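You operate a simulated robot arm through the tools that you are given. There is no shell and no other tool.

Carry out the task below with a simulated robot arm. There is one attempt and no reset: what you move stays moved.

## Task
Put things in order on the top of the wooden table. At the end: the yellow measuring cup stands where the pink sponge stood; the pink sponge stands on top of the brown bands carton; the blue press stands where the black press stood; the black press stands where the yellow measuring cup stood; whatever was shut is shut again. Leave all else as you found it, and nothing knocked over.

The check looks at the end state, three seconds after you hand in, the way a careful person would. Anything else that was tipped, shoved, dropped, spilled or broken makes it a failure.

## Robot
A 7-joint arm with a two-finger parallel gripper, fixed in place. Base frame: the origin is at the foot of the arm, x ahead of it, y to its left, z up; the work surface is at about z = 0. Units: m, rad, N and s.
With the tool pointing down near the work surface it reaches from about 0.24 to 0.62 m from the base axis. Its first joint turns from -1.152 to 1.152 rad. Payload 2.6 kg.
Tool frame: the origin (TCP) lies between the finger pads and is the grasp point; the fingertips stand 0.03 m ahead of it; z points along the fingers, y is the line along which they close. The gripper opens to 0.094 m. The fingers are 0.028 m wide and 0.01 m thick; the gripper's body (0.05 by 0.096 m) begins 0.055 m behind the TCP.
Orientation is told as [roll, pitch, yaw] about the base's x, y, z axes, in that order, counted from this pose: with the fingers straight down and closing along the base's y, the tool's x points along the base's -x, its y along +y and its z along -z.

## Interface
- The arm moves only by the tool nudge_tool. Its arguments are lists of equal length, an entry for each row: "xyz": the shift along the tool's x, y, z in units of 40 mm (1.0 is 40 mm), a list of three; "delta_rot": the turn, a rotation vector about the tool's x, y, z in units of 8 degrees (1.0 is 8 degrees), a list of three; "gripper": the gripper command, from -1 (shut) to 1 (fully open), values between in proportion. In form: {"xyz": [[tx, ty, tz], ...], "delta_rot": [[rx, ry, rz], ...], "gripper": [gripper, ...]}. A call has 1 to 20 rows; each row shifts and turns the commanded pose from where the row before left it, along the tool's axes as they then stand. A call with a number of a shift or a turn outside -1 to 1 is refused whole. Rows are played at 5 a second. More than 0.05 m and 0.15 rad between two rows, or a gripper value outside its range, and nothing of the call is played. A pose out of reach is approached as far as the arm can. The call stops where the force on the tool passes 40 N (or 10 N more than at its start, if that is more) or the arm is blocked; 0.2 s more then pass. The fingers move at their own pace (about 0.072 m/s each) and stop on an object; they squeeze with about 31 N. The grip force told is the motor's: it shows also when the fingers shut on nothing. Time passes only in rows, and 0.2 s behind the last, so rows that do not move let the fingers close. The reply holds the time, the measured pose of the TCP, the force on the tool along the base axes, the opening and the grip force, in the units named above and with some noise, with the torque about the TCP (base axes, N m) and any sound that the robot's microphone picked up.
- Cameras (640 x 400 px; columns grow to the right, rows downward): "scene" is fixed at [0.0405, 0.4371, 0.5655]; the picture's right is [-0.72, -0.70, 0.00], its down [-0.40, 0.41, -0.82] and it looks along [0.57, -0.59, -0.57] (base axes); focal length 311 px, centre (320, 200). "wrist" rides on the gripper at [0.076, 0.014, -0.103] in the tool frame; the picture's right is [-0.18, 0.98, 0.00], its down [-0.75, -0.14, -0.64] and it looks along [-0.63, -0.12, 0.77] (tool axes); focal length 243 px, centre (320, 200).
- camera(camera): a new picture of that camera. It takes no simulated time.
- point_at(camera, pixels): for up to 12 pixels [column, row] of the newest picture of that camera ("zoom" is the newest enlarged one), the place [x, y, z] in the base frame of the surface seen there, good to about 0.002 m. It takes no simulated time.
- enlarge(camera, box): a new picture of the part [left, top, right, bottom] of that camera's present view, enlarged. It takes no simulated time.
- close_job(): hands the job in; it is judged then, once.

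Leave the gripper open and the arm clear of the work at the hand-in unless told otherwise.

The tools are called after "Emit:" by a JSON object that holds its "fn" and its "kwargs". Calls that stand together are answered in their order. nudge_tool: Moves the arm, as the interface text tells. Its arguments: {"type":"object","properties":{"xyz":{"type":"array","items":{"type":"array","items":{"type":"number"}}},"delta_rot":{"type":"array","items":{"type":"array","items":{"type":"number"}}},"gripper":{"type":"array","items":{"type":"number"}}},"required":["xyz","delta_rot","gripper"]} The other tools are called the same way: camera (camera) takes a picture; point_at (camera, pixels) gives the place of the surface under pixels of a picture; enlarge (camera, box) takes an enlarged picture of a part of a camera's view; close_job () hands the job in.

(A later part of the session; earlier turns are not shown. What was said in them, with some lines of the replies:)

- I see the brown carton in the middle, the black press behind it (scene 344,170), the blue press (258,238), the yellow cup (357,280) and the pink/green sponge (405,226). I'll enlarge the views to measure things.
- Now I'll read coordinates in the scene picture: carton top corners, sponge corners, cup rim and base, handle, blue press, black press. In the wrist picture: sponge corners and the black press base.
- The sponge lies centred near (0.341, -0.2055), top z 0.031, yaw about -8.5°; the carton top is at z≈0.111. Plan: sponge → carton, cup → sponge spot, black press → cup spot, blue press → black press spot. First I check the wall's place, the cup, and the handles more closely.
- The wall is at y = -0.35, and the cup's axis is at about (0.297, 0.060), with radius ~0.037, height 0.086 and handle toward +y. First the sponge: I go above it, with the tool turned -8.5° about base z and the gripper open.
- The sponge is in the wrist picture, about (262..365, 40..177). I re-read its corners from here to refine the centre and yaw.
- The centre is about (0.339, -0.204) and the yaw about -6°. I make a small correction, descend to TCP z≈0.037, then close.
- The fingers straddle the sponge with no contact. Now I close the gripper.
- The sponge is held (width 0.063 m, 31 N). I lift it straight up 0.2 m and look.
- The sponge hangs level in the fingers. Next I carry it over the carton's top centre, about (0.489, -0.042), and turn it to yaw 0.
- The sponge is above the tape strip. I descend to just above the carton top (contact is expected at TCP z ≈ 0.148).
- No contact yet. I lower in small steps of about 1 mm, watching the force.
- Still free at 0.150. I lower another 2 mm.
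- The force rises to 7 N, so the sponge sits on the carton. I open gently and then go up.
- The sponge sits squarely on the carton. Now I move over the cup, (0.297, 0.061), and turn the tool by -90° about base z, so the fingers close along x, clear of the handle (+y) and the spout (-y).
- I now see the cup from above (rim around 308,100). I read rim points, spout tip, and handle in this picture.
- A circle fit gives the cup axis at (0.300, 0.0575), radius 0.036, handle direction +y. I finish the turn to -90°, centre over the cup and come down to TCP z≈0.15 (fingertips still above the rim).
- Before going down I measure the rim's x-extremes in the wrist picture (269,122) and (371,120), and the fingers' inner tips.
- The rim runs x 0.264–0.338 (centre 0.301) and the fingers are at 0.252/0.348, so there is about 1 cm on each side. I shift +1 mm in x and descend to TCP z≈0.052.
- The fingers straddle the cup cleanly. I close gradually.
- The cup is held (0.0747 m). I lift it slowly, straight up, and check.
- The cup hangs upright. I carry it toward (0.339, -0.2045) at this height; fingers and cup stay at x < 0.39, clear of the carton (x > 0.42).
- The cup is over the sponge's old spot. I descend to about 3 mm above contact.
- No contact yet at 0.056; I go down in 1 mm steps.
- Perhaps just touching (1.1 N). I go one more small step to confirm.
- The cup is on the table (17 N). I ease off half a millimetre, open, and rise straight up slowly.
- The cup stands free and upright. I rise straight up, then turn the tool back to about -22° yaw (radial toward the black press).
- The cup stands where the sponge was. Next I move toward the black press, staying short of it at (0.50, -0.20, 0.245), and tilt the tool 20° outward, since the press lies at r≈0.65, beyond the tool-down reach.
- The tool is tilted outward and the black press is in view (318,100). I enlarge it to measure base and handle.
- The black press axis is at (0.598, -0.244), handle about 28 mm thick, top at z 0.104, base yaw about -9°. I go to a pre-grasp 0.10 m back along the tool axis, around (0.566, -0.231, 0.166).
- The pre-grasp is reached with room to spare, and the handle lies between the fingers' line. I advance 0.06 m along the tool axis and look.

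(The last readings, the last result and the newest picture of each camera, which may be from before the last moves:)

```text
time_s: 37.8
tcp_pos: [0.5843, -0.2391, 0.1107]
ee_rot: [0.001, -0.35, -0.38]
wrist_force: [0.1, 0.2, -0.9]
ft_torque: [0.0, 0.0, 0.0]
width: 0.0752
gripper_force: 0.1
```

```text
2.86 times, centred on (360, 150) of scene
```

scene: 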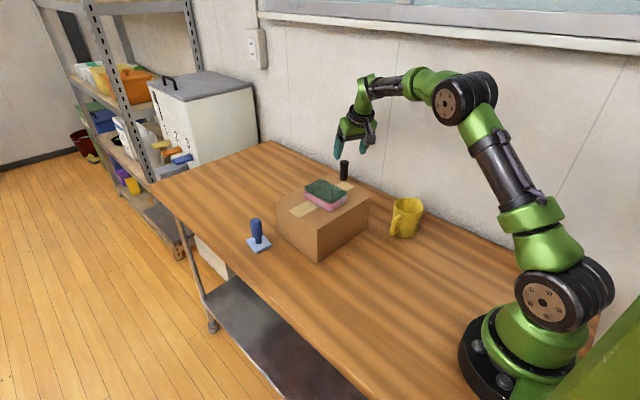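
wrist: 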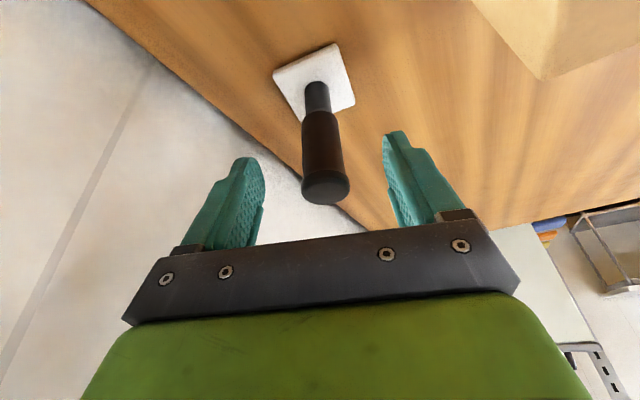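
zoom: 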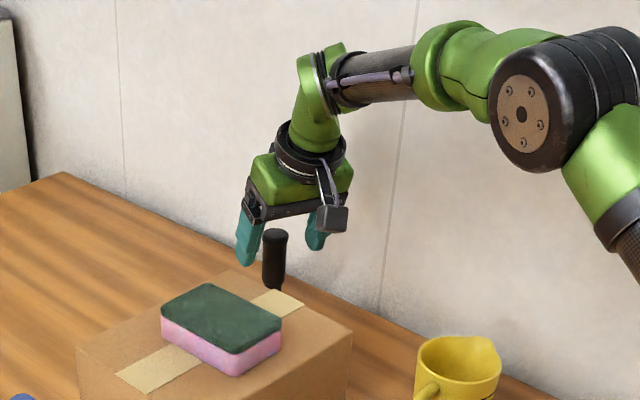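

Clear on both sides. I advance the last 0.04 m.

Emit:
{"fn": "nudge_tool", "kwargs": {"xyz": [[0, 0, 0.3], [0, 0, 0.3], [0, 0, 0.3], [0, 0, 0.1], [0, 0, 0]], "delta_rot": [[0, 0, 0], [0, 0, 0], [0, 0, 0], [0, 0, 0], [0, 0, 0]], "gripper": [0.6, 0.6, 0.6, 0.6, 0.6]}}

Emit:
{"fn": "camera", "kwargs": {"camera": "wrist"}}

Emit:
{"fn": "enlarge", "kwargs": {"camera": "scene", "box": [280, 80, 440, 220]}}

```text
time_s: 39.0
tcp_pos: [0.598, -0.2458, 0.0715]
ee_rot: [0.0, -0.349, -0.381]
wrist_force: [-0.5, 0.3, -0.1]
ft_torque: [-0.01, 0.01, 0.01]
width: 0.0753
gripper_force: 0.1
```

```text
taken
```

wrist: 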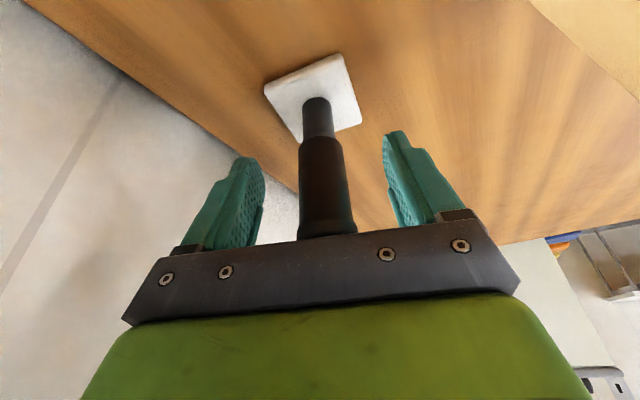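

```text
2.86 times, centred on (360, 150) of scene
```

zoom: 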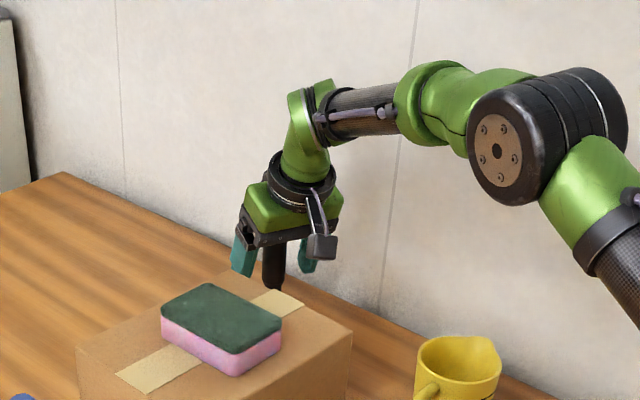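

The handle lies between the pads. I close gradually.

Emit:
{"fn": "nudge_tool", "kwargs": {"xyz": [[0, 0, 0], [0, 0, 0], [0, 0, 0], [0, 0, 0], [0, 0, 0], [0, 0, 0]], "delta_rot": [[0, 0, 0], [0, 0, 0], [0, 0, 0], [0, 0, 0], [0, 0, 0], [0, 0, 0]], "gripper": [0.2, -0.1, -0.3, -0.5, -1, -1]}}

Emit:
{"fn": "enlarge", "kwargs": {"camera": "wrist", "box": [220, 40, 420, 250]}}

```text
time_s: 40.4
tcp_pos: [0.5964, -0.2455, 0.0725]
ee_rot: [0.0, -0.35, -0.381]
wrist_force: [-0.6, 0.9, 0.9]
ft_torque: [0.0, 0.03, -0.03]
width: 0.0297
gripper_force: 31.2
```

```text
1.90 times, centred on (320, 145) of wrist
```

zoom: 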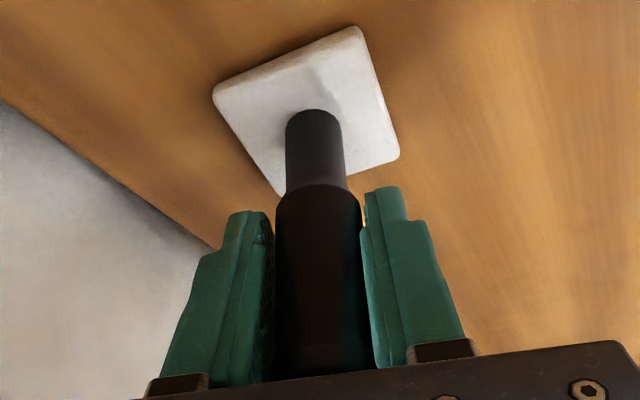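

The handle is held (0.0297 m). I read the base corners to fix its place relative to the TCP.

Emit:
{"fn": "point_at", "kwargs": {"camera": "zoom", "pixels": [[216, 97], [354, 32], [397, 155], [280, 185], [320, 112], [345, 32]]}}

```text
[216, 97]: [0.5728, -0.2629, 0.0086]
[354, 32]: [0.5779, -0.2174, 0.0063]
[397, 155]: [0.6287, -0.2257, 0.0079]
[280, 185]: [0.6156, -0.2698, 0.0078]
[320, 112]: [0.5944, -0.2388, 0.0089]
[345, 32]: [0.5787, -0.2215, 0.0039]
```

Base centre is (0.5988, -0.244), right under the TCP. I lift it vertically (tool-frame direction (-0.344, 0, -0.939)), slowly at first.

Emit:
{"fn": "nudge_tool", "kwargs": {"xyz": [[-0.05, 0, -0.14], [-0.1, 0, -0.28], [-0.24, 0, -0.66], [-0.31, 0, -0.845], [-0.34, 0, -0.94], [-0.34, 0, -0.94], [-0.31, 0, -0.845], [0, 0, 0]], "delta_rot": [[0, 0, 0], [0, 0, 0], [0, 0, 0], [0, 0, 0], [0, 0, 0], [0, 0, 0], [0, 0, 0], [0, 0, 0]], "gripper": [-1, -1, -1, -1, -1, -1, -1, -1]}}

Emit:
{"fn": "camera", "kwargs": {"camera": "scene"}}

Emit:
{"fn": "camera", "kwargs": {"camera": "wrist"}}

```text
time_s: 42.2
tcp_pos: [0.5945, -0.2399, 0.2706]
ee_rot: [-0.001, -0.35, -0.38]
wrist_force: [0.1, 1.0, -1.0]
ft_torque: [0.02, -0.01, 0.01]
width: 0.0297
gripper_force: 31.0
out of reach, approached as far as the arm can: row 7
```

```text
taken
```

scene: 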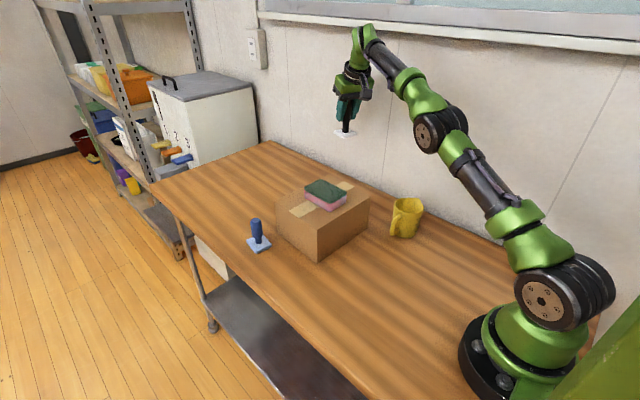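

```text
taken
```

wrist: 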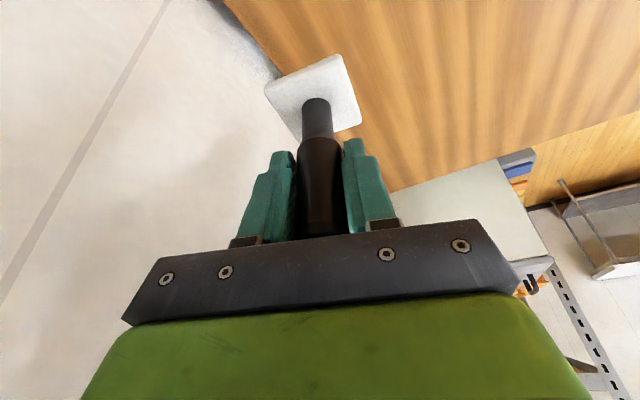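

The press is lifted upright; the arm is just at its reach edge there. I carry it inward over the carton (press bottom at ~0.20, sponge top at 0.143), first half of the way.

Emit:
{"fn": "nudge_tool", "kwargs": {"xyz": [[0.4, 0, -0.147], [0.758, 0.3, -0.278], [0.758, 0.352, -0.278], [0.758, 0.352, -0.278], [0.758, 0.352, -0.278], [0.758, 0.352, -0.278], [0, 0, 0]], "delta_rot": [[0, 0, 0], [0, 0, 0], [0, 0, 0], [0, 0, 0], [0, 0, 0], [0, 0, 0], [0, 0, 0]], "gripper": [-1, -1, -1, -1, -1, -1, -1]}}

Emit:
{"fn": "camera", "kwargs": {"camera": "scene"}}

```text
time_s: 43.8
tcp_pos: [0.4553, -0.1108, 0.2715]
ee_rot: [0.0, -0.35, -0.381]
wrist_force: [0.4, -0.8, -1.1]
ft_torque: [0.01, 0.0, 0.0]
width: 0.0296
gripper_force: 31.0
```

```text
taken
```

scene: 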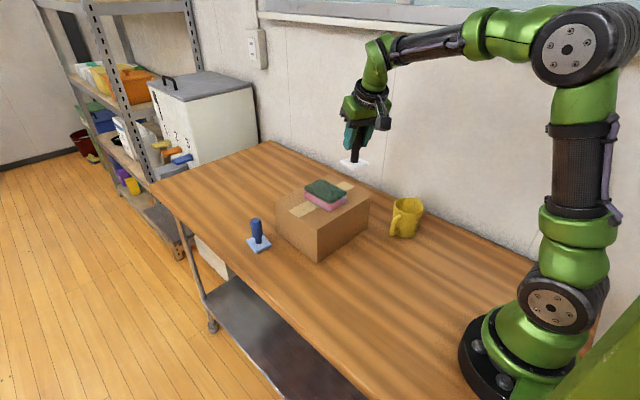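

Now the second half, to above the cup's old spot (0.300, 0.056).

Emit:
{"fn": "nudge_tool", "kwargs": {"xyz": [[0.691, 0.346, -0.253], [0.691, 0.346, -0.253], [0.691, 0.346, -0.253], [0.691, 0.346, -0.253], [0.691, 0.346, -0.253], [0.691, 0.346, -0.253], [0.694, 0.349, -0.252], [0, 0, 0], [0, 0, 0]], "delta_rot": [[0, 0, 0], [0, 0, 0], [0, 0, 0], [0, 0, 0], [0, 0, 0], [0, 0, 0], [0, 0, 0], [0, 0, 0], [0, 0, 0]], "gripper": [-1, -1, -1, -1, -1, -1, -1, -1, -1]}}

Emit:
{"fn": "camera", "kwargs": {"camera": "scene"}}

Emit:
{"fn": "camera", "kwargs": {"camera": "wrist"}}

```text
time_s: 45.8
tcp_pos: [0.2971, 0.0557, 0.2714]
ee_rot: [0.001, -0.351, -0.379]
wrist_force: [-0.4, -0.3, -1.2]
ft_torque: [0.03, 0.02, 0.04]
width: 0.0296
gripper_force: 31.2
```

```text
taken
```

scene: 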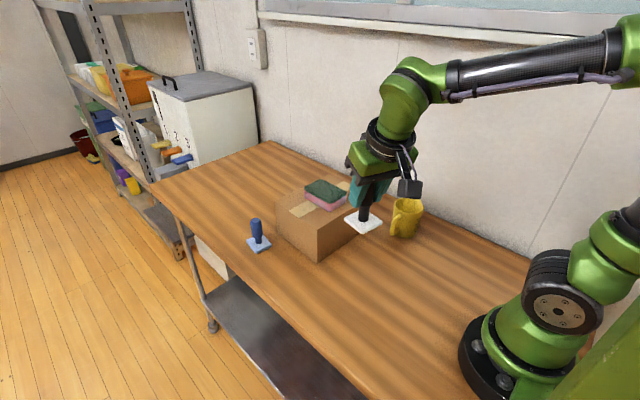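

```text
taken
```

wrist: 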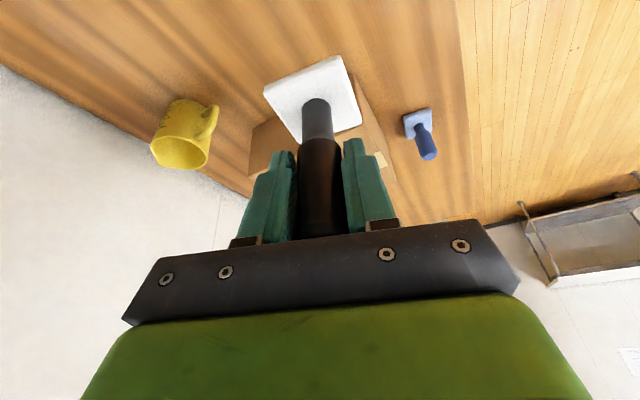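

The press is over the spot. I read its base corners to see exactly where it hangs.

Emit:
{"fn": "point_at", "kwargs": {"camera": "wrist", "pixels": [[266, 91], [338, 58], [359, 122], [298, 138], [317, 100]]}}

Emit:
{"fn": "point_at", "kwargs": {"camera": "scene", "pixels": [[346, 220], [363, 233], [382, 222], [366, 210]]}}

```text
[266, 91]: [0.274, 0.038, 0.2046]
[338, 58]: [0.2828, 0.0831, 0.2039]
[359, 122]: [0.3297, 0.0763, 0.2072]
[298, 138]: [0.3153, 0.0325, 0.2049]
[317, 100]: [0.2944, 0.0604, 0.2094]
```

```text
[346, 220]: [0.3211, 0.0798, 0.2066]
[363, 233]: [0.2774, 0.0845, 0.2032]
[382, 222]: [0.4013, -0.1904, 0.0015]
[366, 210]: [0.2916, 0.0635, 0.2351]
```

The base is centred at (0.3005, 0.0575), level. I descend vertically to about 4 mm above contact.

Emit:
{"fn": "nudge_tool", "kwargs": {"xyz": [[0.17, 0, 0.47], [0.275, 0, 0.751], [0.275, 0, 0.751], [0.275, 0, 0.751], [0.275, 0, 0.751], [0.207, 0, 0.563], [0.138, 0, 0.376], [0.055, 0, 0.15], [0, 0, 0]], "delta_rot": [[0, 0, 0], [0, 0, 0], [0, 0, 0], [0, 0, 0], [0, 0, 0], [0, 0, 0], [0, 0, 0], [0, 0, 0], [0, 0, 0]], "gripper": [-1, -1, -1, -1, -1, -1, -1, -1, -1]}}

Emit:
{"fn": "enlarge", "kwargs": {"camera": "scene", "box": [280, 180, 440, 320]}}

```text
time_s: 47.8
tcp_pos: [0.3004, 0.0557, 0.0753]
ee_rot: [0.001, -0.35, -0.379]
wrist_force: [-0.3, 0.5, -0.8]
ft_torque: [0.04, -0.02, -0.01]
width: 0.0296
gripper_force: 31.1
```

```text
2.86 times, centred on (360, 250) of scene
```

zoom: 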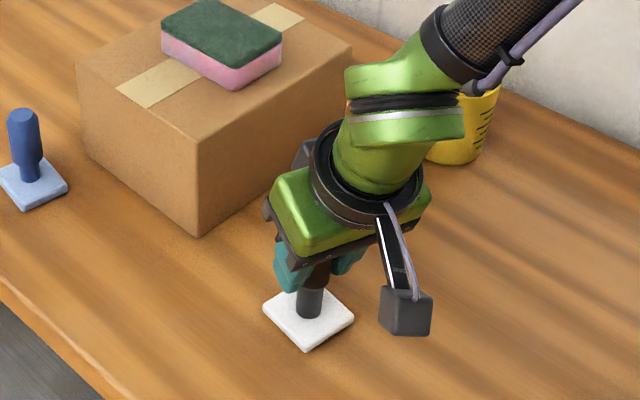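

I'm a few millimetres above the table. I lower in ~1 mm steps until contact.

Emit:
{"fn": "nudge_tool", "kwargs": {"xyz": [[0.0086, 0, 0.0235], [0.0086, 0, 0.0235], [0, 0, 0]], "delta_rot": [[0, 0, 0], [0, 0, 0], [0, 0, 0]], "gripper": [-1, -1, -1]}}

```text
time_s: 48.6
tcp_pos: [0.2992, 0.0553, 0.0739]
ee_rot: [0.001, -0.349, -0.381]
wrist_force: [0.6, 0.1, -1.3]
ft_torque: [0.03, -0.03, -0.03]
width: 0.0299
gripper_force: 31.1
```

Emit:
{"fn": "nudge_tool", "kwargs": {"xyz": [[0.0086, 0, 0.0235], [0, 0, 0]], "delta_rot": [[0, 0, 0], [0, 0, 0]], "gripper": [-1, -1]}}

```text
time_s: 49.2
tcp_pos: [0.2999, 0.0555, 0.072]
ee_rot: [-0.001, -0.349, -0.381]
wrist_force: [0.4, 0.4, -0.8]
ft_torque: [0.05, 0.0, 0.02]
width: 0.0297
gripper_force: 31.0
```

No contact yet; another half-millimetre or so at a time.

Emit:
{"fn": "nudge_tool", "kwargs": {"xyz": [[0.006, 0, 0.0165], [0, 0, 0]], "delta_rot": [[0, 0, 0], [0, 0, 0]], "gripper": [-1, -1]}}

```text
time_s: 49.8
tcp_pos: [0.2995, 0.0555, 0.0727]
ee_rot: [-0.001, -0.348, -0.381]
wrist_force: [-2.0, 0.5, 3.9]
ft_torque: [-0.07, -0.03, 0.01]
width: 0.0298
gripper_force: 31.3
```

The press touches the table (≈5 N). I open to 0.075 m and check.

Emit:
{"fn": "nudge_tool", "kwargs": {"xyz": [[0, 0, 0], [0, 0, 0], [0, 0, 0], [0, 0, 0]], "delta_rot": [[0, 0, 0], [0, 0, 0], [0, 0, 0], [0, 0, 0]], "gripper": [-0.2, 0.2, 0.6, 0.6]}}

Emit:
{"fn": "camera", "kwargs": {"camera": "wrist"}}

```text
time_s: 50.8
tcp_pos: [0.2992, 0.0552, 0.0728]
ee_rot: [-0.001, -0.348, -0.38]
wrist_force: [-0.6, -0.2, 1.0]
ft_torque: [0.01, 0.0, -0.02]
width: 0.0751
gripper_force: 0.0
```

```text
taken
```

wrist: 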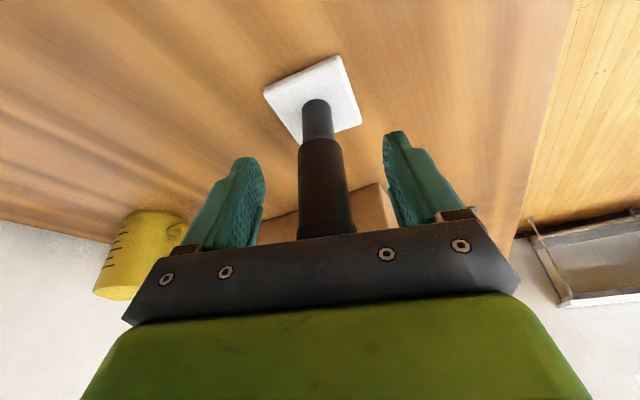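

The press stands by itself. I rise vertically 0.2 m.

Emit:
{"fn": "nudge_tool", "kwargs": {"xyz": [[-0.07, 0, -0.188], [-0.17, 0, -0.47], [-0.275, 0, -0.751], [-0.344, 0, -0.939], [-0.344, 0, -0.939], [-0.344, 0, -0.939], [0, 0, 0]], "delta_rot": [[0, 0, 0], [0, 0, 0], [0, 0, 0], [0, 0, 0], [0, 0, 0], [0, 0, 0], [0, 0, 0]], "gripper": [0.6, 0.6, 0.6, 0.6, 0.6, 0.6, 0.6]}}

Emit:
{"fn": "camera", "kwargs": {"camera": "scene"}}

Emit:
{"fn": "camera", "kwargs": {"camera": "wrist"}}

```text
time_s: 52.4
tcp_pos: [0.2999, 0.0526, 0.2519]
ee_rot: [0.0, -0.349, -0.379]
wrist_force: [-0.2, -0.1, 0.3]
ft_torque: [0.02, 0.01, 0.02]
width: 0.0753
gripper_force: 0.0
```

```text
taken
```

scene: 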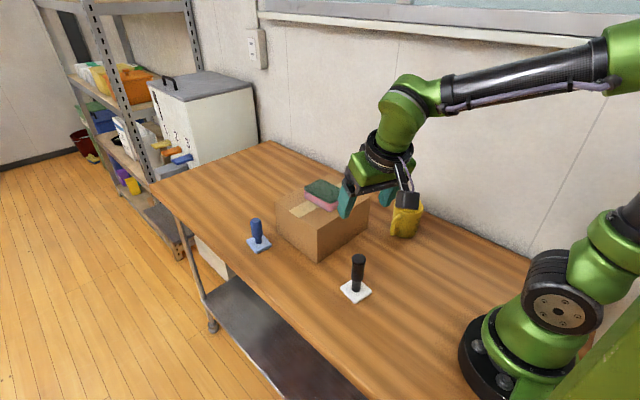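

```text
taken
```

wrist: 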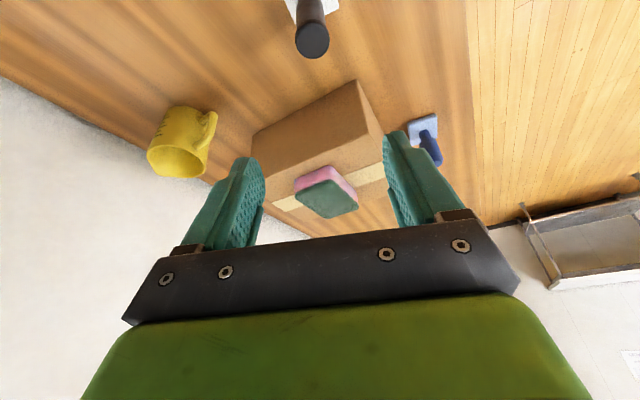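

The black press stands on the cup's old spot. Now I move toward the blue press, to (0.47, 0.09, 0.25), and turn about the vertical to +11° yaw.

Emit:
{"fn": "nudge_tool", "kwargs": {"xyz": [[-0.676, 0.488, 0.248], [-0.676, 0.488, 0.248], [-0.676, 0.488, 0.248], [-0.676, 0.488, 0.248], [-0.676, 0.488, 0.248], [0, 0, 0], [0, 0, 0], [0, 0, 0], [0, 0, 0], [0, 0, 0], [0, 0, 0]], "delta_rot": [[0, 0, 0], [0, 0, 0], [0, 0, 0], [0, 0, 0], [0, 0, 0], [-0.2855, 0, -0.779], [-0.2855, 0, -0.779], [-0.2855, 0, -0.779], [-0.2855, 0, -0.779], [-0.2855, 0, -0.779], [0, 0, 0]], "gripper": [0.6, 0.6, 0.6, 0.6, 0.6, 0.6, 0.6, 0.6, 0.6, 0.6, 0.6]}}

Emit:
{"fn": "camera", "kwargs": {"camera": "wrist"}}

Emit:
{"fn": "camera", "kwargs": {"camera": "scene"}}

```text
time_s: 54.8
tcp_pos: [0.4697, 0.0916, 0.2523]
ee_rot: [0.001, -0.35, 0.198]
wrist_force: [0.2, 0.5, -0.2]
ft_torque: [0.02, 0.04, -0.04]
width: 0.0751
gripper_force: 0.1
```

```text
taken
```

wrist: 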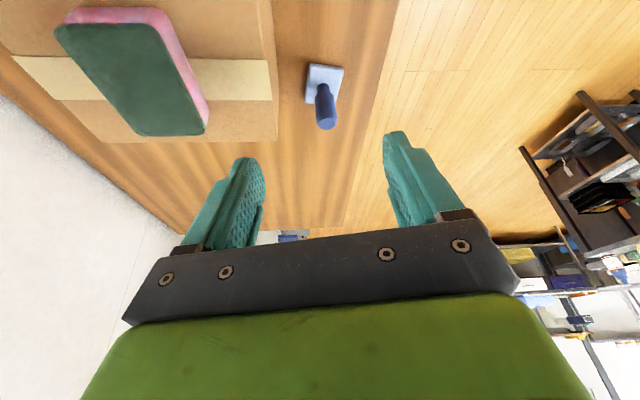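

```text
taken
```

scene: 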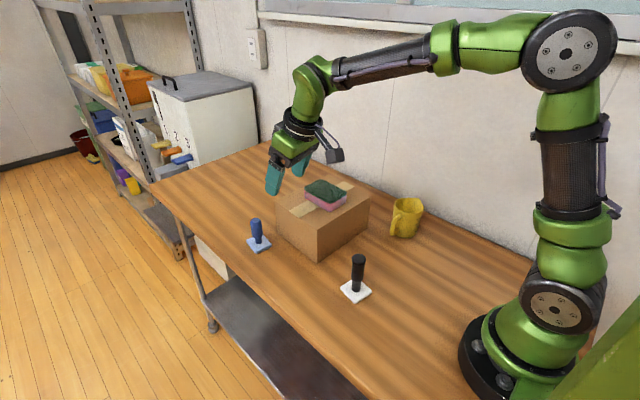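

The blue press is visible at (323,95). I enlarge it.

Emit:
{"fn": "enlarge", "kwargs": {"camera": "wrist", "box": [260, 40, 380, 145]}}

```text
3.81 times, centred on (320, 92) of wrist
```

zoom: 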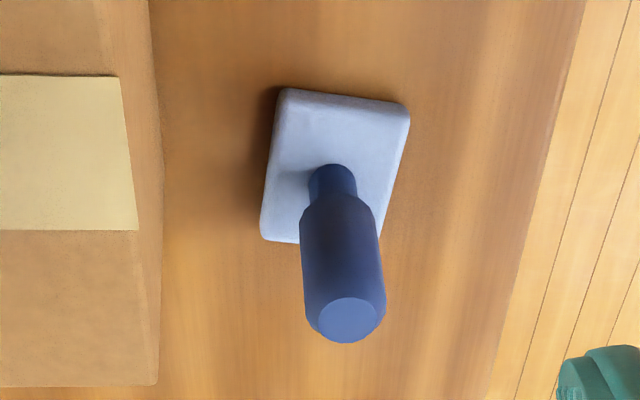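

Emit:
{"fn": "point_at", "kwargs": {"camera": "zoom", "pixels": [[285, 93], [405, 107], [380, 235], [265, 236], [332, 165], [347, 320], [302, 250], [378, 250], [152, 250], [150, 60], [153, 380], [345, 290]]}}

```text
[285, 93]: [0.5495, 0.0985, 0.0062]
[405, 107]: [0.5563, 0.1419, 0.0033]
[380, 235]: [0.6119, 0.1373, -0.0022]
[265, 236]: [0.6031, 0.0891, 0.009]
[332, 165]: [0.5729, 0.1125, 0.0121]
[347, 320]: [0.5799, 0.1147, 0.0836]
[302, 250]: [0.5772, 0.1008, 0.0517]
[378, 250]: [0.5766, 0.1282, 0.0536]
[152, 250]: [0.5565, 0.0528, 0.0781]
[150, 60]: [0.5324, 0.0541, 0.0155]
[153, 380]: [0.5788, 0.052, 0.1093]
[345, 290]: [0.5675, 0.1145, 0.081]
```

The blue press axis is at (0.580, 0.115), top at z 0.084, base yaw about -9°, the same as the black one. The carton's near face is at y≈0.053. I'll grasp with the same -22° yaw as will be used for placing, so the orientation carries over. I turn back to -22° and go to the pre-grasp (0.548, 0.128, 0.152).

Emit:
{"fn": "nudge_tool", "kwargs": {"xyz": [[0, 0, 0], [0, 0, 0], [0, 0, 0], [0, 0, 0], [0, 0, 0], [-0.26, 0.78, 0], [-0.27, 0.79, 0], [0, 0, 0.715], [0, 0, 0.715], [0, 0, 0.715], [0, 0, 0.715], [0, 0, 0]], "delta_rot": [[0.2853, 0, 0.7788], [0.2853, 0, 0.7788], [0.2853, 0, 0.7788], [0.2853, 0, 0.7788], [0.2853, 0, 0.7788], [0, 0, 0], [0, 0, 0], [0, 0, 0], [0, 0, 0], [0, 0, 0], [0, 0, 0], [0, 0, 0]], "gripper": [0.6, 0.6, 0.6, 0.6, 0.6, 0.6, 0.6, 0.6, 0.6, 0.6, 0.6, 0.6]}}

Emit:
{"fn": "camera", "kwargs": {"camera": "wrist"}}

Emit:
{"fn": "enlarge", "kwargs": {"camera": "scene", "box": [200, 140, 360, 280]}}

```text
time_s: 57.4
tcp_pos: [0.5486, 0.1297, 0.1516]
ee_rot: [-0.001, -0.35, -0.383]
wrist_force: [0.4, -0.2, -0.6]
ft_torque: [-0.03, 0.0, -0.01]
width: 0.0753
gripper_force: 0.2
```

```text
taken
```

wrist: 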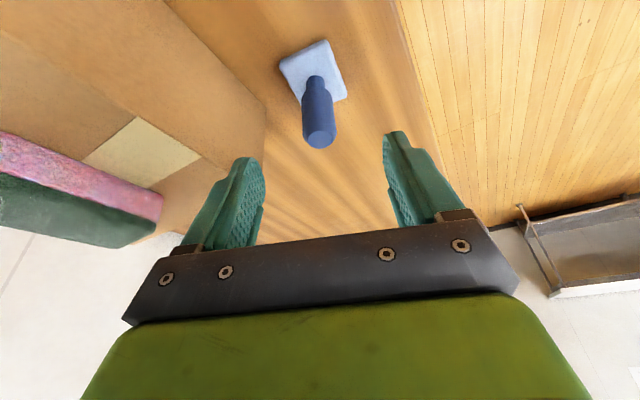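

```text
2.86 times, centred on (280, 210) of scene
```

zoom: 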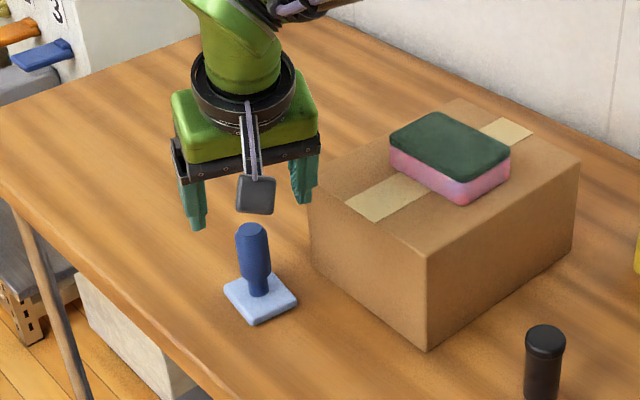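

The geometry matches the earlier grasp. I re-measure the handle and the carton edge from here before going in.

Emit:
{"fn": "enlarge", "kwargs": {"camera": "wrist", "box": [240, 30, 380, 160]}}

```text
3.08 times, centred on (310, 95) of wrist
```

zoom: 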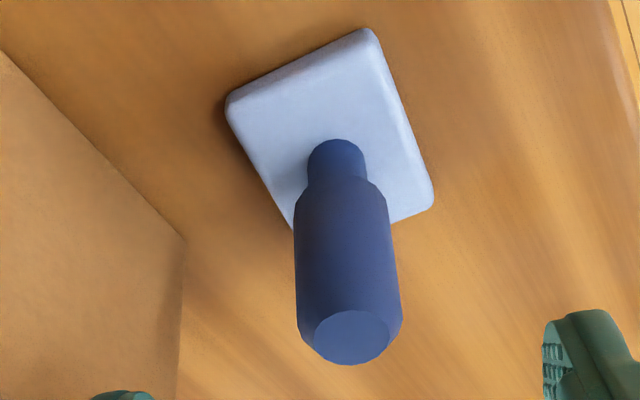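

Emit:
{"fn": "point_at", "kwargs": {"camera": "zoom", "pixels": [[230, 105], [370, 38], [428, 195], [297, 225], [350, 340], [298, 280], [396, 280], [182, 240], [178, 380], [340, 145], [312, 175], [362, 172]]}}

```text
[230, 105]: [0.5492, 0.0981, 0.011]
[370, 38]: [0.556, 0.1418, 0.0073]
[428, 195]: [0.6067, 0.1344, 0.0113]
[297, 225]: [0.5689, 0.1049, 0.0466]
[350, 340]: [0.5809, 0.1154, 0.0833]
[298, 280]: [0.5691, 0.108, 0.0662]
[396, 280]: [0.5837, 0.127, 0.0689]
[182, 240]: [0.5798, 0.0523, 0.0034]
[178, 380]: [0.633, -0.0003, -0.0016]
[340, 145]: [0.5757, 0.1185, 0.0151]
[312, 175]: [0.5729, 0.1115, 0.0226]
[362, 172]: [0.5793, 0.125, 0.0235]
```

The axis reads (0.579, 0.116), and advancing 0.10 m along the tool axis lands there. I advance 0.06 m first.

Emit:
{"fn": "nudge_tool", "kwargs": {"xyz": [[0, 0, 0.4], [0, 0, 0.4], [0, 0, 0.4], [0, 0, 0.3], [0, 0, 0]], "delta_rot": [[0, 0, 0], [0, 0, 0], [0, 0, 0], [0, 0, 0], [0, 0, 0]], "gripper": [0.6, 0.6, 0.6, 0.6, 0.6]}}

Emit:
{"fn": "camera", "kwargs": {"camera": "wrist"}}

Emit:
{"fn": "enlarge", "kwargs": {"camera": "scene", "box": [200, 140, 360, 280]}}

```text
time_s: 58.6
tcp_pos: [0.5669, 0.1228, 0.0943]
ee_rot: [-0.001, -0.348, -0.383]
wrist_force: [-0.4, 0.0, -0.4]
ft_torque: [0.0, 0.0, 0.0]
width: 0.0751
gripper_force: 0.0
```

```text
taken
```

wrist: 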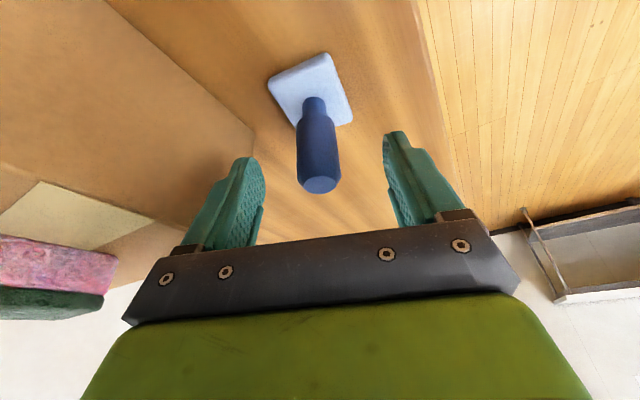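

```text
2.86 times, centred on (280, 210) of scene
```

zoom: 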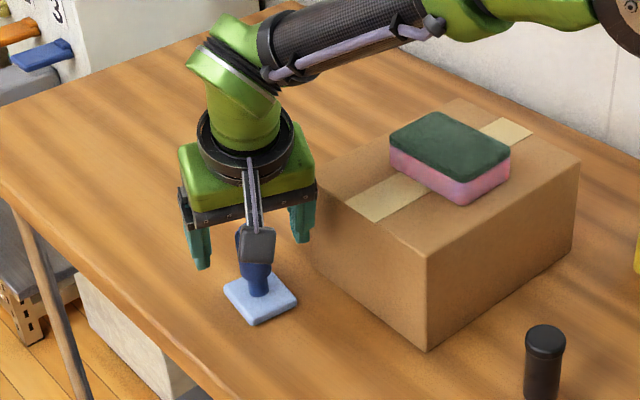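

Clear of the carton. I advance the last 0.039 m.

Emit:
{"fn": "nudge_tool", "kwargs": {"xyz": [[0, 0, 0.3], [0, 0, 0.3], [0, 0, 0.25], [0, 0, 0.12], [0, 0, 0]], "delta_rot": [[0, 0, 0], [0, 0, 0], [0, 0, 0], [0, 0, 0], [0, 0, 0]], "gripper": [0.6, 0.6, 0.6, 0.6, 0.6]}}

Emit:
{"fn": "camera", "kwargs": {"camera": "wrist"}}

Emit:
{"fn": "enlarge", "kwargs": {"camera": "scene", "box": [200, 140, 360, 280]}}

```text
time_s: 59.8
tcp_pos: [0.5803, 0.1162, 0.0591]
ee_rot: [0.0, -0.35, -0.384]
wrist_force: [0.4, 0.2, 1.0]
ft_torque: [0.02, 0.04, 0.0]
width: 0.0751
gripper_force: 0.1
```

```text
taken
```

wrist: 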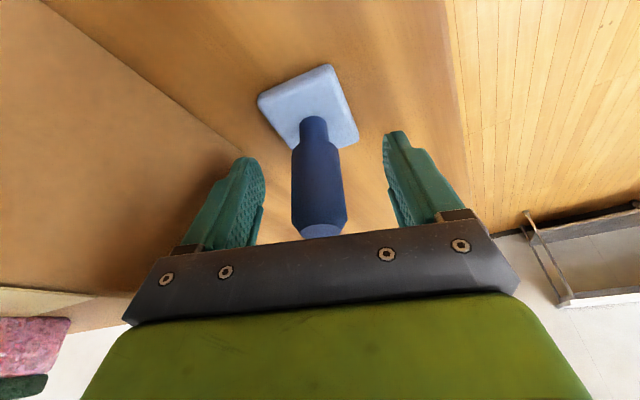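

```text
2.86 times, centred on (280, 210) of scene
```

zoom: 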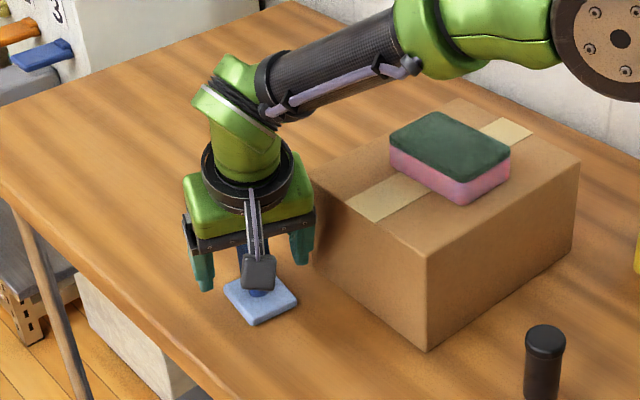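

The handle is between the pads, a hair toward the left finger; I shift 1 mm that way and close gradually.

Emit:
{"fn": "nudge_tool", "kwargs": {"xyz": [[0, -0.03, 0], [0, 0, 0], [0, 0, 0], [0, 0, 0], [0, 0, 0], [0, 0, 0]], "delta_rot": [[0, 0, 0], [0, 0, 0], [0, 0, 0], [0, 0, 0], [0, 0, 0], [0, 0, 0]], "gripper": [0.2, -0.1, -0.3, -0.5, -1, -1]}}

Emit:
{"fn": "enlarge", "kwargs": {"camera": "wrist", "box": [220, 40, 420, 250]}}

```text
time_s: 61.2
tcp_pos: [0.5798, 0.1157, 0.0572]
ee_rot: [-0.001, -0.35, -0.381]
wrist_force: [-0.1, -0.3, 0.2]
ft_torque: [0.04, 0.01, 0.01]
width: 0.0303
gripper_force: 30.8
```

```text
1.90 times, centred on (320, 145) of wrist
```

zoom: 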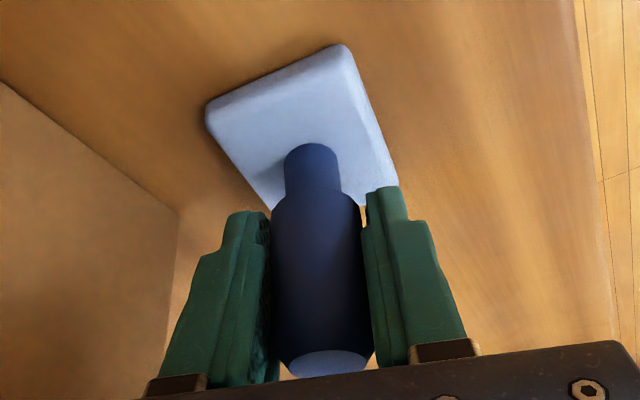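

The blue press is held (0.0303 m). I lift vertically about 0.17 m, slowly at first.

Emit:
{"fn": "nudge_tool", "kwargs": {"xyz": [[-0.05, 0, -0.14], [-0.1, 0, -0.28], [-0.24, 0, -0.66], [-0.343, 0, -0.939], [-0.343, 0, -0.939], [-0.25, 0, -0.68], [-0.1, 0, -0.28], [0, 0, 0]], "delta_rot": [[0, 0, 0], [0, 0, 0], [0, 0, 0], [0, 0, 0], [0, 0, 0], [0, 0, 0], [0, 0, 0], [0, 0, 0]], "gripper": [-1, -1, -1, -1, -1, -1, -1, -1]}}

Emit:
{"fn": "camera", "kwargs": {"camera": "scene"}}

Emit:
{"fn": "camera", "kwargs": {"camera": "wrist"}}

```text
time_s: 63.0
tcp_pos: [0.5785, 0.116, 0.2253]
ee_rot: [0.001, -0.349, -0.381]
wrist_force: [0.3, 0.3, -0.6]
ft_torque: [0.01, 0.01, -0.03]
width: 0.0299
gripper_force: 30.8
```

```text
taken
```

scene: 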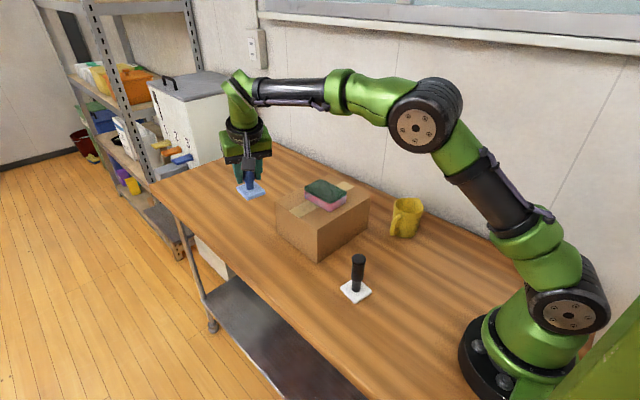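

```text
taken
```

wrist: 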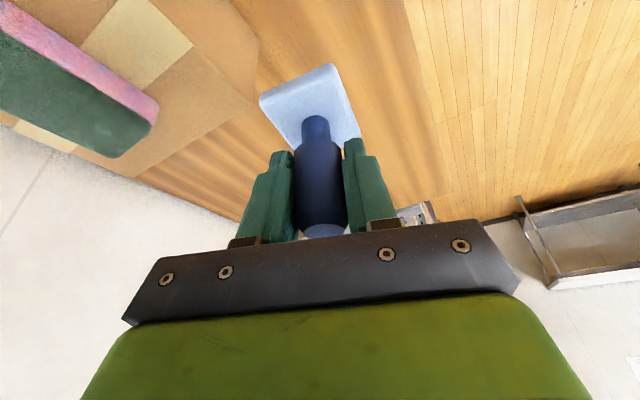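

It hangs upright. I read the base corners to know the offset before carrying it over.

Emit:
{"fn": "point_at", "kwargs": {"camera": "wrist", "pixels": [[261, 99], [332, 67], [359, 133], [315, 118], [329, 70]]}}

```text
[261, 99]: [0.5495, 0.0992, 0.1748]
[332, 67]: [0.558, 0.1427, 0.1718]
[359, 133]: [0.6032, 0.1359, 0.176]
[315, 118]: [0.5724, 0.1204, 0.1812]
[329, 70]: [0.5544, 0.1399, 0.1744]
```

The press base centre is within 2 mm of the TCP. I carry it along y to above the black press's old spot, TCP target (0.600, -0.245), first most of the way.

Emit:
{"fn": "nudge_tool", "kwargs": {"xyz": [[-0.15, -0.4, 0.055], [-0.328, -0.744, 0.12], [-0.328, -0.744, 0.12], [-0.328, -0.744, 0.12], [-0.328, -0.744, 0.12], [-0.328, -0.744, 0.12], [-0.328, -0.744, 0.12], [-0.328, -0.744, 0.12], [-0.328, -0.744, 0.12], [0, 0, 0]], "delta_rot": [[0, 0, 0], [0, 0, 0], [0, 0, 0], [0, 0, 0], [0, 0, 0], [0, 0, 0], [0, 0, 0], [0, 0, 0], [0, 0, 0], [0, 0, 0]], "gripper": [-1, -1, -1, -1, -1, -1, -1, -1, -1, -1]}}

Emit:
{"fn": "camera", "kwargs": {"camera": "scene"}}

```text
time_s: 65.2
tcp_pos: [0.5951, -0.1666, 0.2254]
ee_rot: [-0.001, -0.348, -0.38]
wrist_force: [0.0, 1.1, -1.4]
ft_torque: [0.05, 0.01, -0.01]
width: 0.0301
gripper_force: 31.2
```

```text
taken
```

scene: 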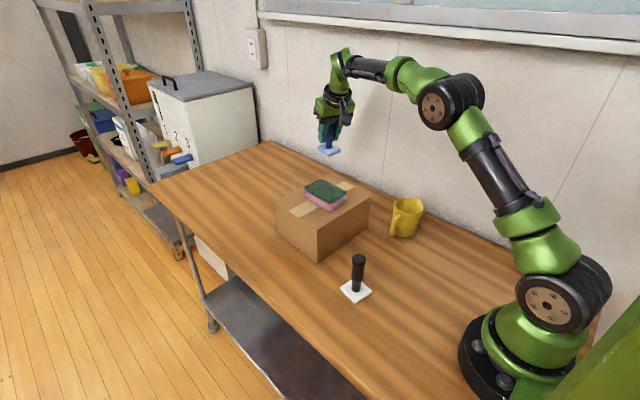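

Past the carton now. I finish the lateral move, then descend partway to z≈0.13.

Emit:
{"fn": "nudge_tool", "kwargs": {"xyz": [[-0.265, -0.592, 0.097], [-0.265, -0.592, 0.097], [-0.265, -0.591, 0.096], [0, 0, 0], [0.257, 0, 0.704], [0.257, 0, 0.704], [0.257, 0, 0.704], [0, 0, 0]], "delta_rot": [[0, 0, 0], [0, 0, 0], [0, 0, 0], [0, 0, 0], [0, 0, 0], [0, 0, 0], [0, 0, 0], [0, 0, 0]], "gripper": [-1, -1, -1, -1, -1, -1, -1, -1]}}

Emit:
{"fn": "camera", "kwargs": {"camera": "wrist"}}

Emit:
{"fn": "camera", "kwargs": {"camera": "scene"}}

```text
time_s: 67.0
tcp_pos: [0.5975, -0.2425, 0.1364]
ee_rot: [0.0, -0.348, -0.382]
wrist_force: [-1.0, 0.7, -0.3]
ft_torque: [0.02, -0.03, -0.02]
width: 0.0301
gripper_force: 30.2
```

```text
taken
```

wrist: 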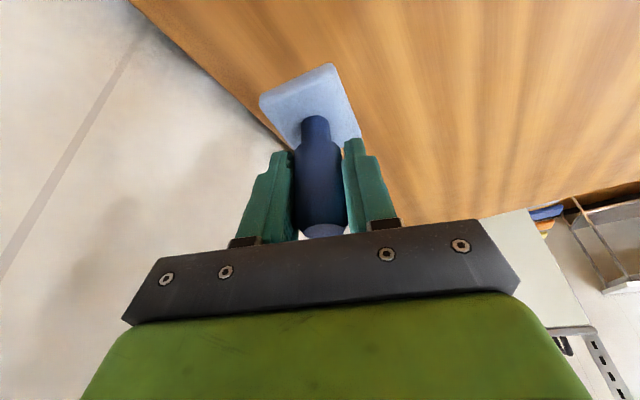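

```text
taken
```

scene: 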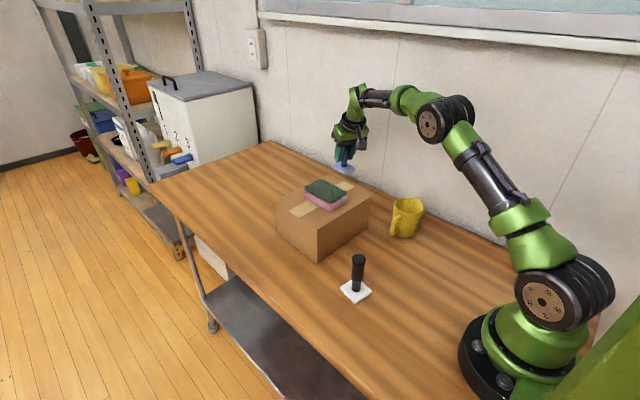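

Emit:
{"fn": "point_at", "kwargs": {"camera": "wrist", "pixels": [[261, 99], [332, 67], [359, 133], [316, 118]]}}

```text
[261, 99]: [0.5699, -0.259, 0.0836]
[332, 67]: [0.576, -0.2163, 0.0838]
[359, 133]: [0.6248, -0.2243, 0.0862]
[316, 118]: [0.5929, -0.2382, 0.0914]
```

The base is centred at (0.597, -0.242); the black press stood at (0.598, -0.244). I correct by ~2 mm and descend to about 3 mm above the expected contact (TCP z ≈ 0.058).

Emit:
{"fn": "nudge_tool", "kwargs": {"xyz": [[-0.04, -0.05, 0.015], [0.172, 0, 0.47], [0.172, 0, 0.47], [0.172, 0, 0.47], [0.086, 0, 0.235], [0.045, 0, 0.122], [0, 0, 0]], "delta_rot": [[0, 0, 0], [0, 0, 0], [0, 0, 0], [0, 0, 0], [0, 0, 0], [0, 0, 0], [0, 0, 0]], "gripper": [-1, -1, -1, -1, -1, -1, -1]}}

Emit:
{"fn": "camera", "kwargs": {"camera": "wrist"}}

```text
time_s: 68.6
tcp_pos: [0.6009, -0.2451, 0.06]
ee_rot: [-0.002, -0.349, -0.383]
wrist_force: [-1.1, 1.2, 0.9]
ft_torque: [0.01, 0.0, 0.03]
width: 0.0299
gripper_force: 30.9
```

```text
taken
```

wrist: 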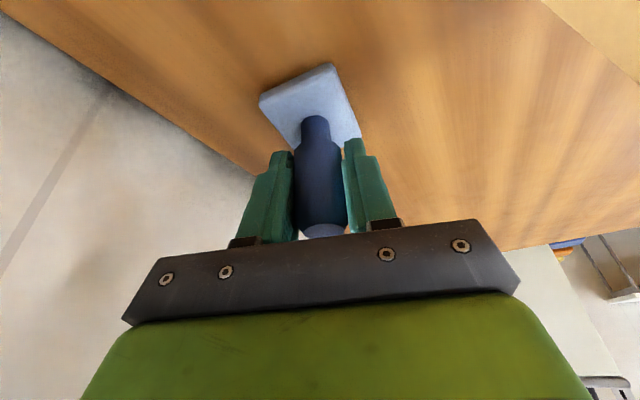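

Near contact. I lower by ~0.8 mm at a time.

Emit:
{"fn": "nudge_tool", "kwargs": {"xyz": [[0.007, 0, 0.019], [0, 0, 0]], "delta_rot": [[0, 0, 0], [0, 0, 0]], "gripper": [-1, -1]}}

Emit:
{"fn": "nudge_tool", "kwargs": {"xyz": [[0.007, 0, 0.019], [0, 0, 0]], "delta_rot": [[0, 0, 0], [0, 0, 0]], "gripper": [-1, -1]}}

```text
time_s: 69.2
tcp_pos: [0.6004, -0.245, 0.0598]
ee_rot: [0.0, -0.351, -0.38]
wrist_force: [0.8, 0.3, 1.5]
ft_torque: [0.07, -0.03, -0.03]
width: 0.0301
gripper_force: 31.4
```

```text
time_s: 69.8
tcp_pos: [0.5997, -0.2469, 0.0599]
ee_rot: [-0.003, -0.35, -0.383]
wrist_force: [-3.7, -0.8, 10.1]
ft_torque: [0.19, 0.09, 0.04]
width: 0.0302
gripper_force: 30.6
```

Contact (≈10 N). I open to 0.075 m and look.

Emit:
{"fn": "nudge_tool", "kwargs": {"xyz": [[-0.004, 0, -0.01], [0, 0, 0], [0, 0, 0], [0, 0, 0], [0, 0, 0]], "delta_rot": [[0, 0, 0], [0, 0, 0], [0, 0, 0], [0, 0, 0], [0, 0, 0]], "gripper": [-1, -0.2, 0.2, 0.6, 0.6]}}

Emit:
{"fn": "camera", "kwargs": {"camera": "wrist"}}

Emit:
{"fn": "enlarge", "kwargs": {"camera": "scene", "box": [280, 80, 440, 220]}}

```text
time_s: 71.0
tcp_pos: [0.6, -0.2461, 0.0591]
ee_rot: [0.001, -0.35, -0.381]
wrist_force: [-0.4, -0.7, 0.0]
ft_torque: [-0.04, 0.0, -0.02]
width: 0.0752
gripper_force: 0.0
```

```text
taken
```

wrist: 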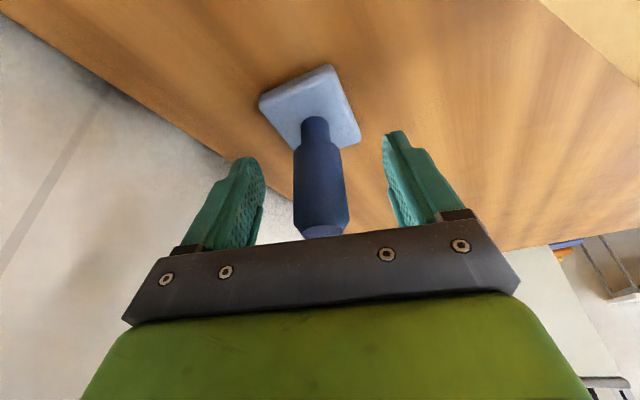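

```text
2.86 times, centred on (360, 150) of scene
```

zoom: 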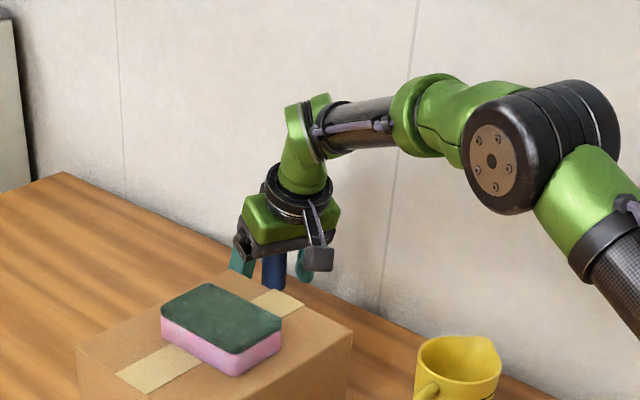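

The blue press stands free. I withdraw 0.12 m back along the tool axis, then up a bit, and look.

Emit:
{"fn": "nudge_tool", "kwargs": {"xyz": [[0, 0, -0.2], [0, 0, -0.5], [0, 0, -0.8], [0, 0, -0.8], [0, 0, -0.8], [0.4, 0, -0.8], [0.4, 0, -0.8], [0, 0, 0]], "delta_rot": [[0, 0, 0], [0, 0, 0], [0, 0, 0], [0, 0, 0], [0, 0, 0], [0, 0, 0], [0, 0, 0], [0, 0, 0]], "gripper": [0.6, 0.6, 0.6, 0.6, 0.6, 0.6, 0.6, 0.6]}}

Emit:
{"fn": "camera", "kwargs": {"camera": "wrist"}}

Emit:
{"fn": "camera", "kwargs": {"camera": "scene"}}

```text
time_s: 72.8
tcp_pos: [0.5127, -0.2102, 0.2254]
ee_rot: [0.0, -0.348, -0.381]
wrist_force: [0.5, 0.0, 0.6]
ft_torque: [0.01, 0.03, -0.04]
width: 0.0752
gripper_force: 0.1
```

```text
taken
```

wrist: 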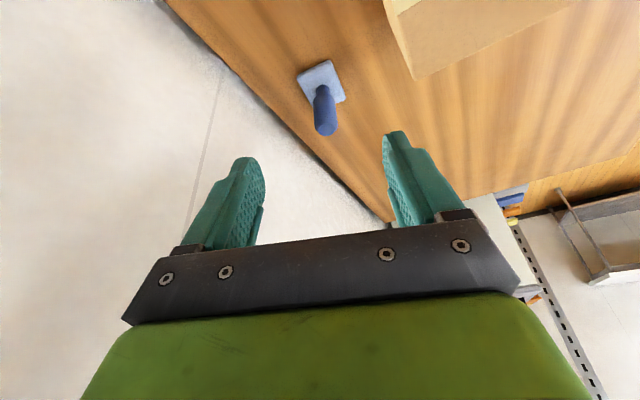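

```text
taken
```

scene: 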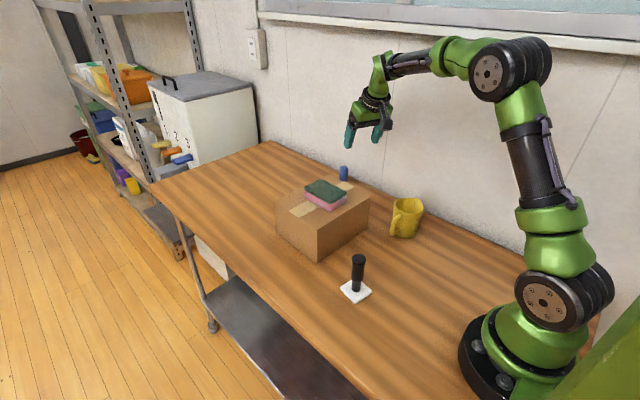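

All pieces stand. I'll check the final places: the blue press base from the wrist, and the black press, cup and sponge from the scene.

Emit:
{"fn": "point_at", "kwargs": {"camera": "wrist", "pixels": [[299, 77], [332, 63], [344, 97], [325, 125]]}}

Emit:
{"fn": "enlarge", "kwargs": {"camera": "scene", "box": [270, 150, 450, 310]}}

```text
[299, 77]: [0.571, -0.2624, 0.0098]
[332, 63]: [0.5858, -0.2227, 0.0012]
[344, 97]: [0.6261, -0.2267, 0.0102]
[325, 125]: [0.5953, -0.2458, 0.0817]
```

```text
2.50 times, centred on (360, 230) of scene
```

zoom: 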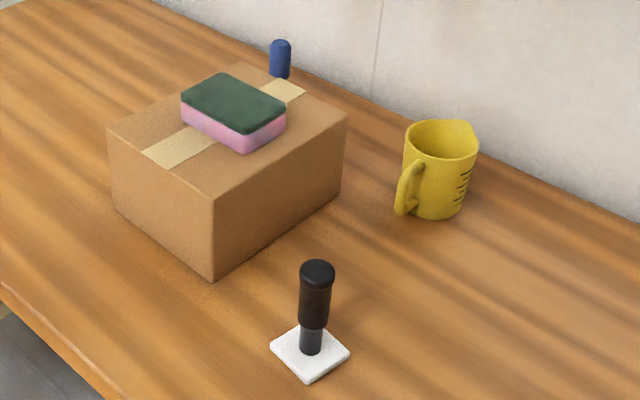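

Everything is in place: the blue base corners coincide with where the black ones were. I raise the arm, straighten the tool, draw it inward to a clear pose, and open the gripper fully.

Emit:
{"fn": "nudge_tool", "kwargs": {"xyz": [[0.3, 0, -0.8], [0.3, 0, -0.8], [0.3, 0, -0.8], [0, 0, 0], [0, 0, 0], [0, 0, 0], [0.8, 0, -0.3], [0.8, 0, -0.3], [0.8, 0, 0], [0, 0, 0], [0, 0, 0]], "delta_rot": [[0, 0, 0], [0, 0, 0], [0, 0, 0], [0, 1, 0], [0, 1, 0], [0, 0.5, 0], [0, 0, 0], [0, 0, 0], [0, 0, 0], [0, 0, 0], [0, 0, 0]], "gripper": [0.6, 0.6, 0.6, 0.6, 0.8, 1, 1, 1, 1, 1, 1]}}

Emit:
{"fn": "camera", "kwargs": {"camera": "scene"}}

Emit:
{"fn": "camera", "kwargs": {"camera": "wrist"}}

```text
time_s: 75.2
tcp_pos: [0.3606, -0.1496, 0.3255]
ee_rot: [0.0, -0.001, -0.379]
wrist_force: [-0.3, 0.0, -0.1]
ft_torque: [0.02, -0.03, 0.01]
width: 0.0942
gripper_force: 0.1
```

```text
taken
```

scene: 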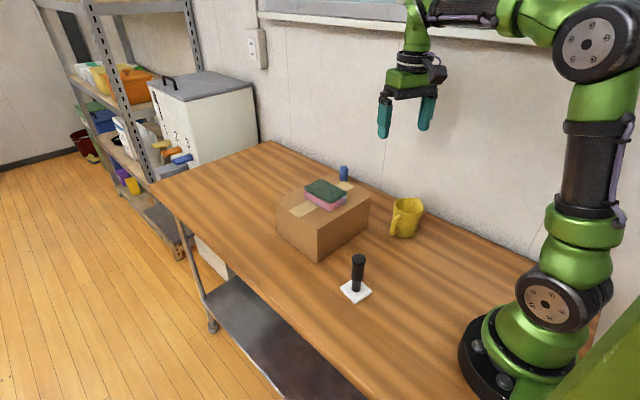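

```text
taken
```

wrist: 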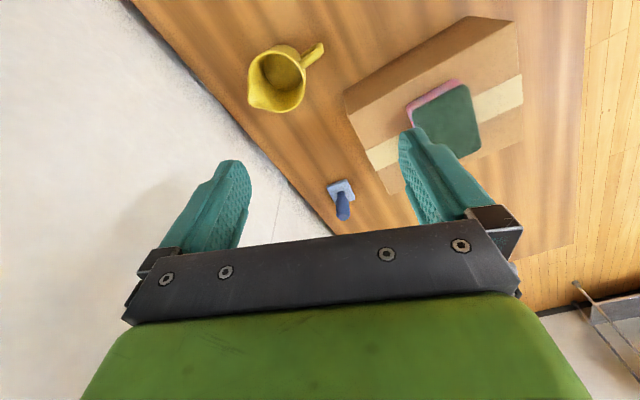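

The cup stands at the sponge's spot, the sponge lies on the taped-shut carton, the black press is at the cup's spot and the blue press at the black press's spot. The arm is clear and the gripper open. I hand in.

Emit:
{"fn": "close_job", "kwargs": {}}

```text
The job is handed in.
```

The job is handed in. In the last pictures everything was in place and upright, but I haven't seen the result of the check.

- **Yellow measuring cup:** it stands where the pink sponge stood.
- **Pink sponge:** it lies flat on top of the brown bands carton. The carton was taped shut at the start and I never opened it.
- **Blue press:** it stands where the black press stood. Its base corners matched the black press's old ones to within about 2 mm where I could measure them clearly.
- **Black press:** it stands where the yellow measuring cup stood.

The carton looked unmoved in the last pictures. The arm is clear of the table and the gripper is fully open.
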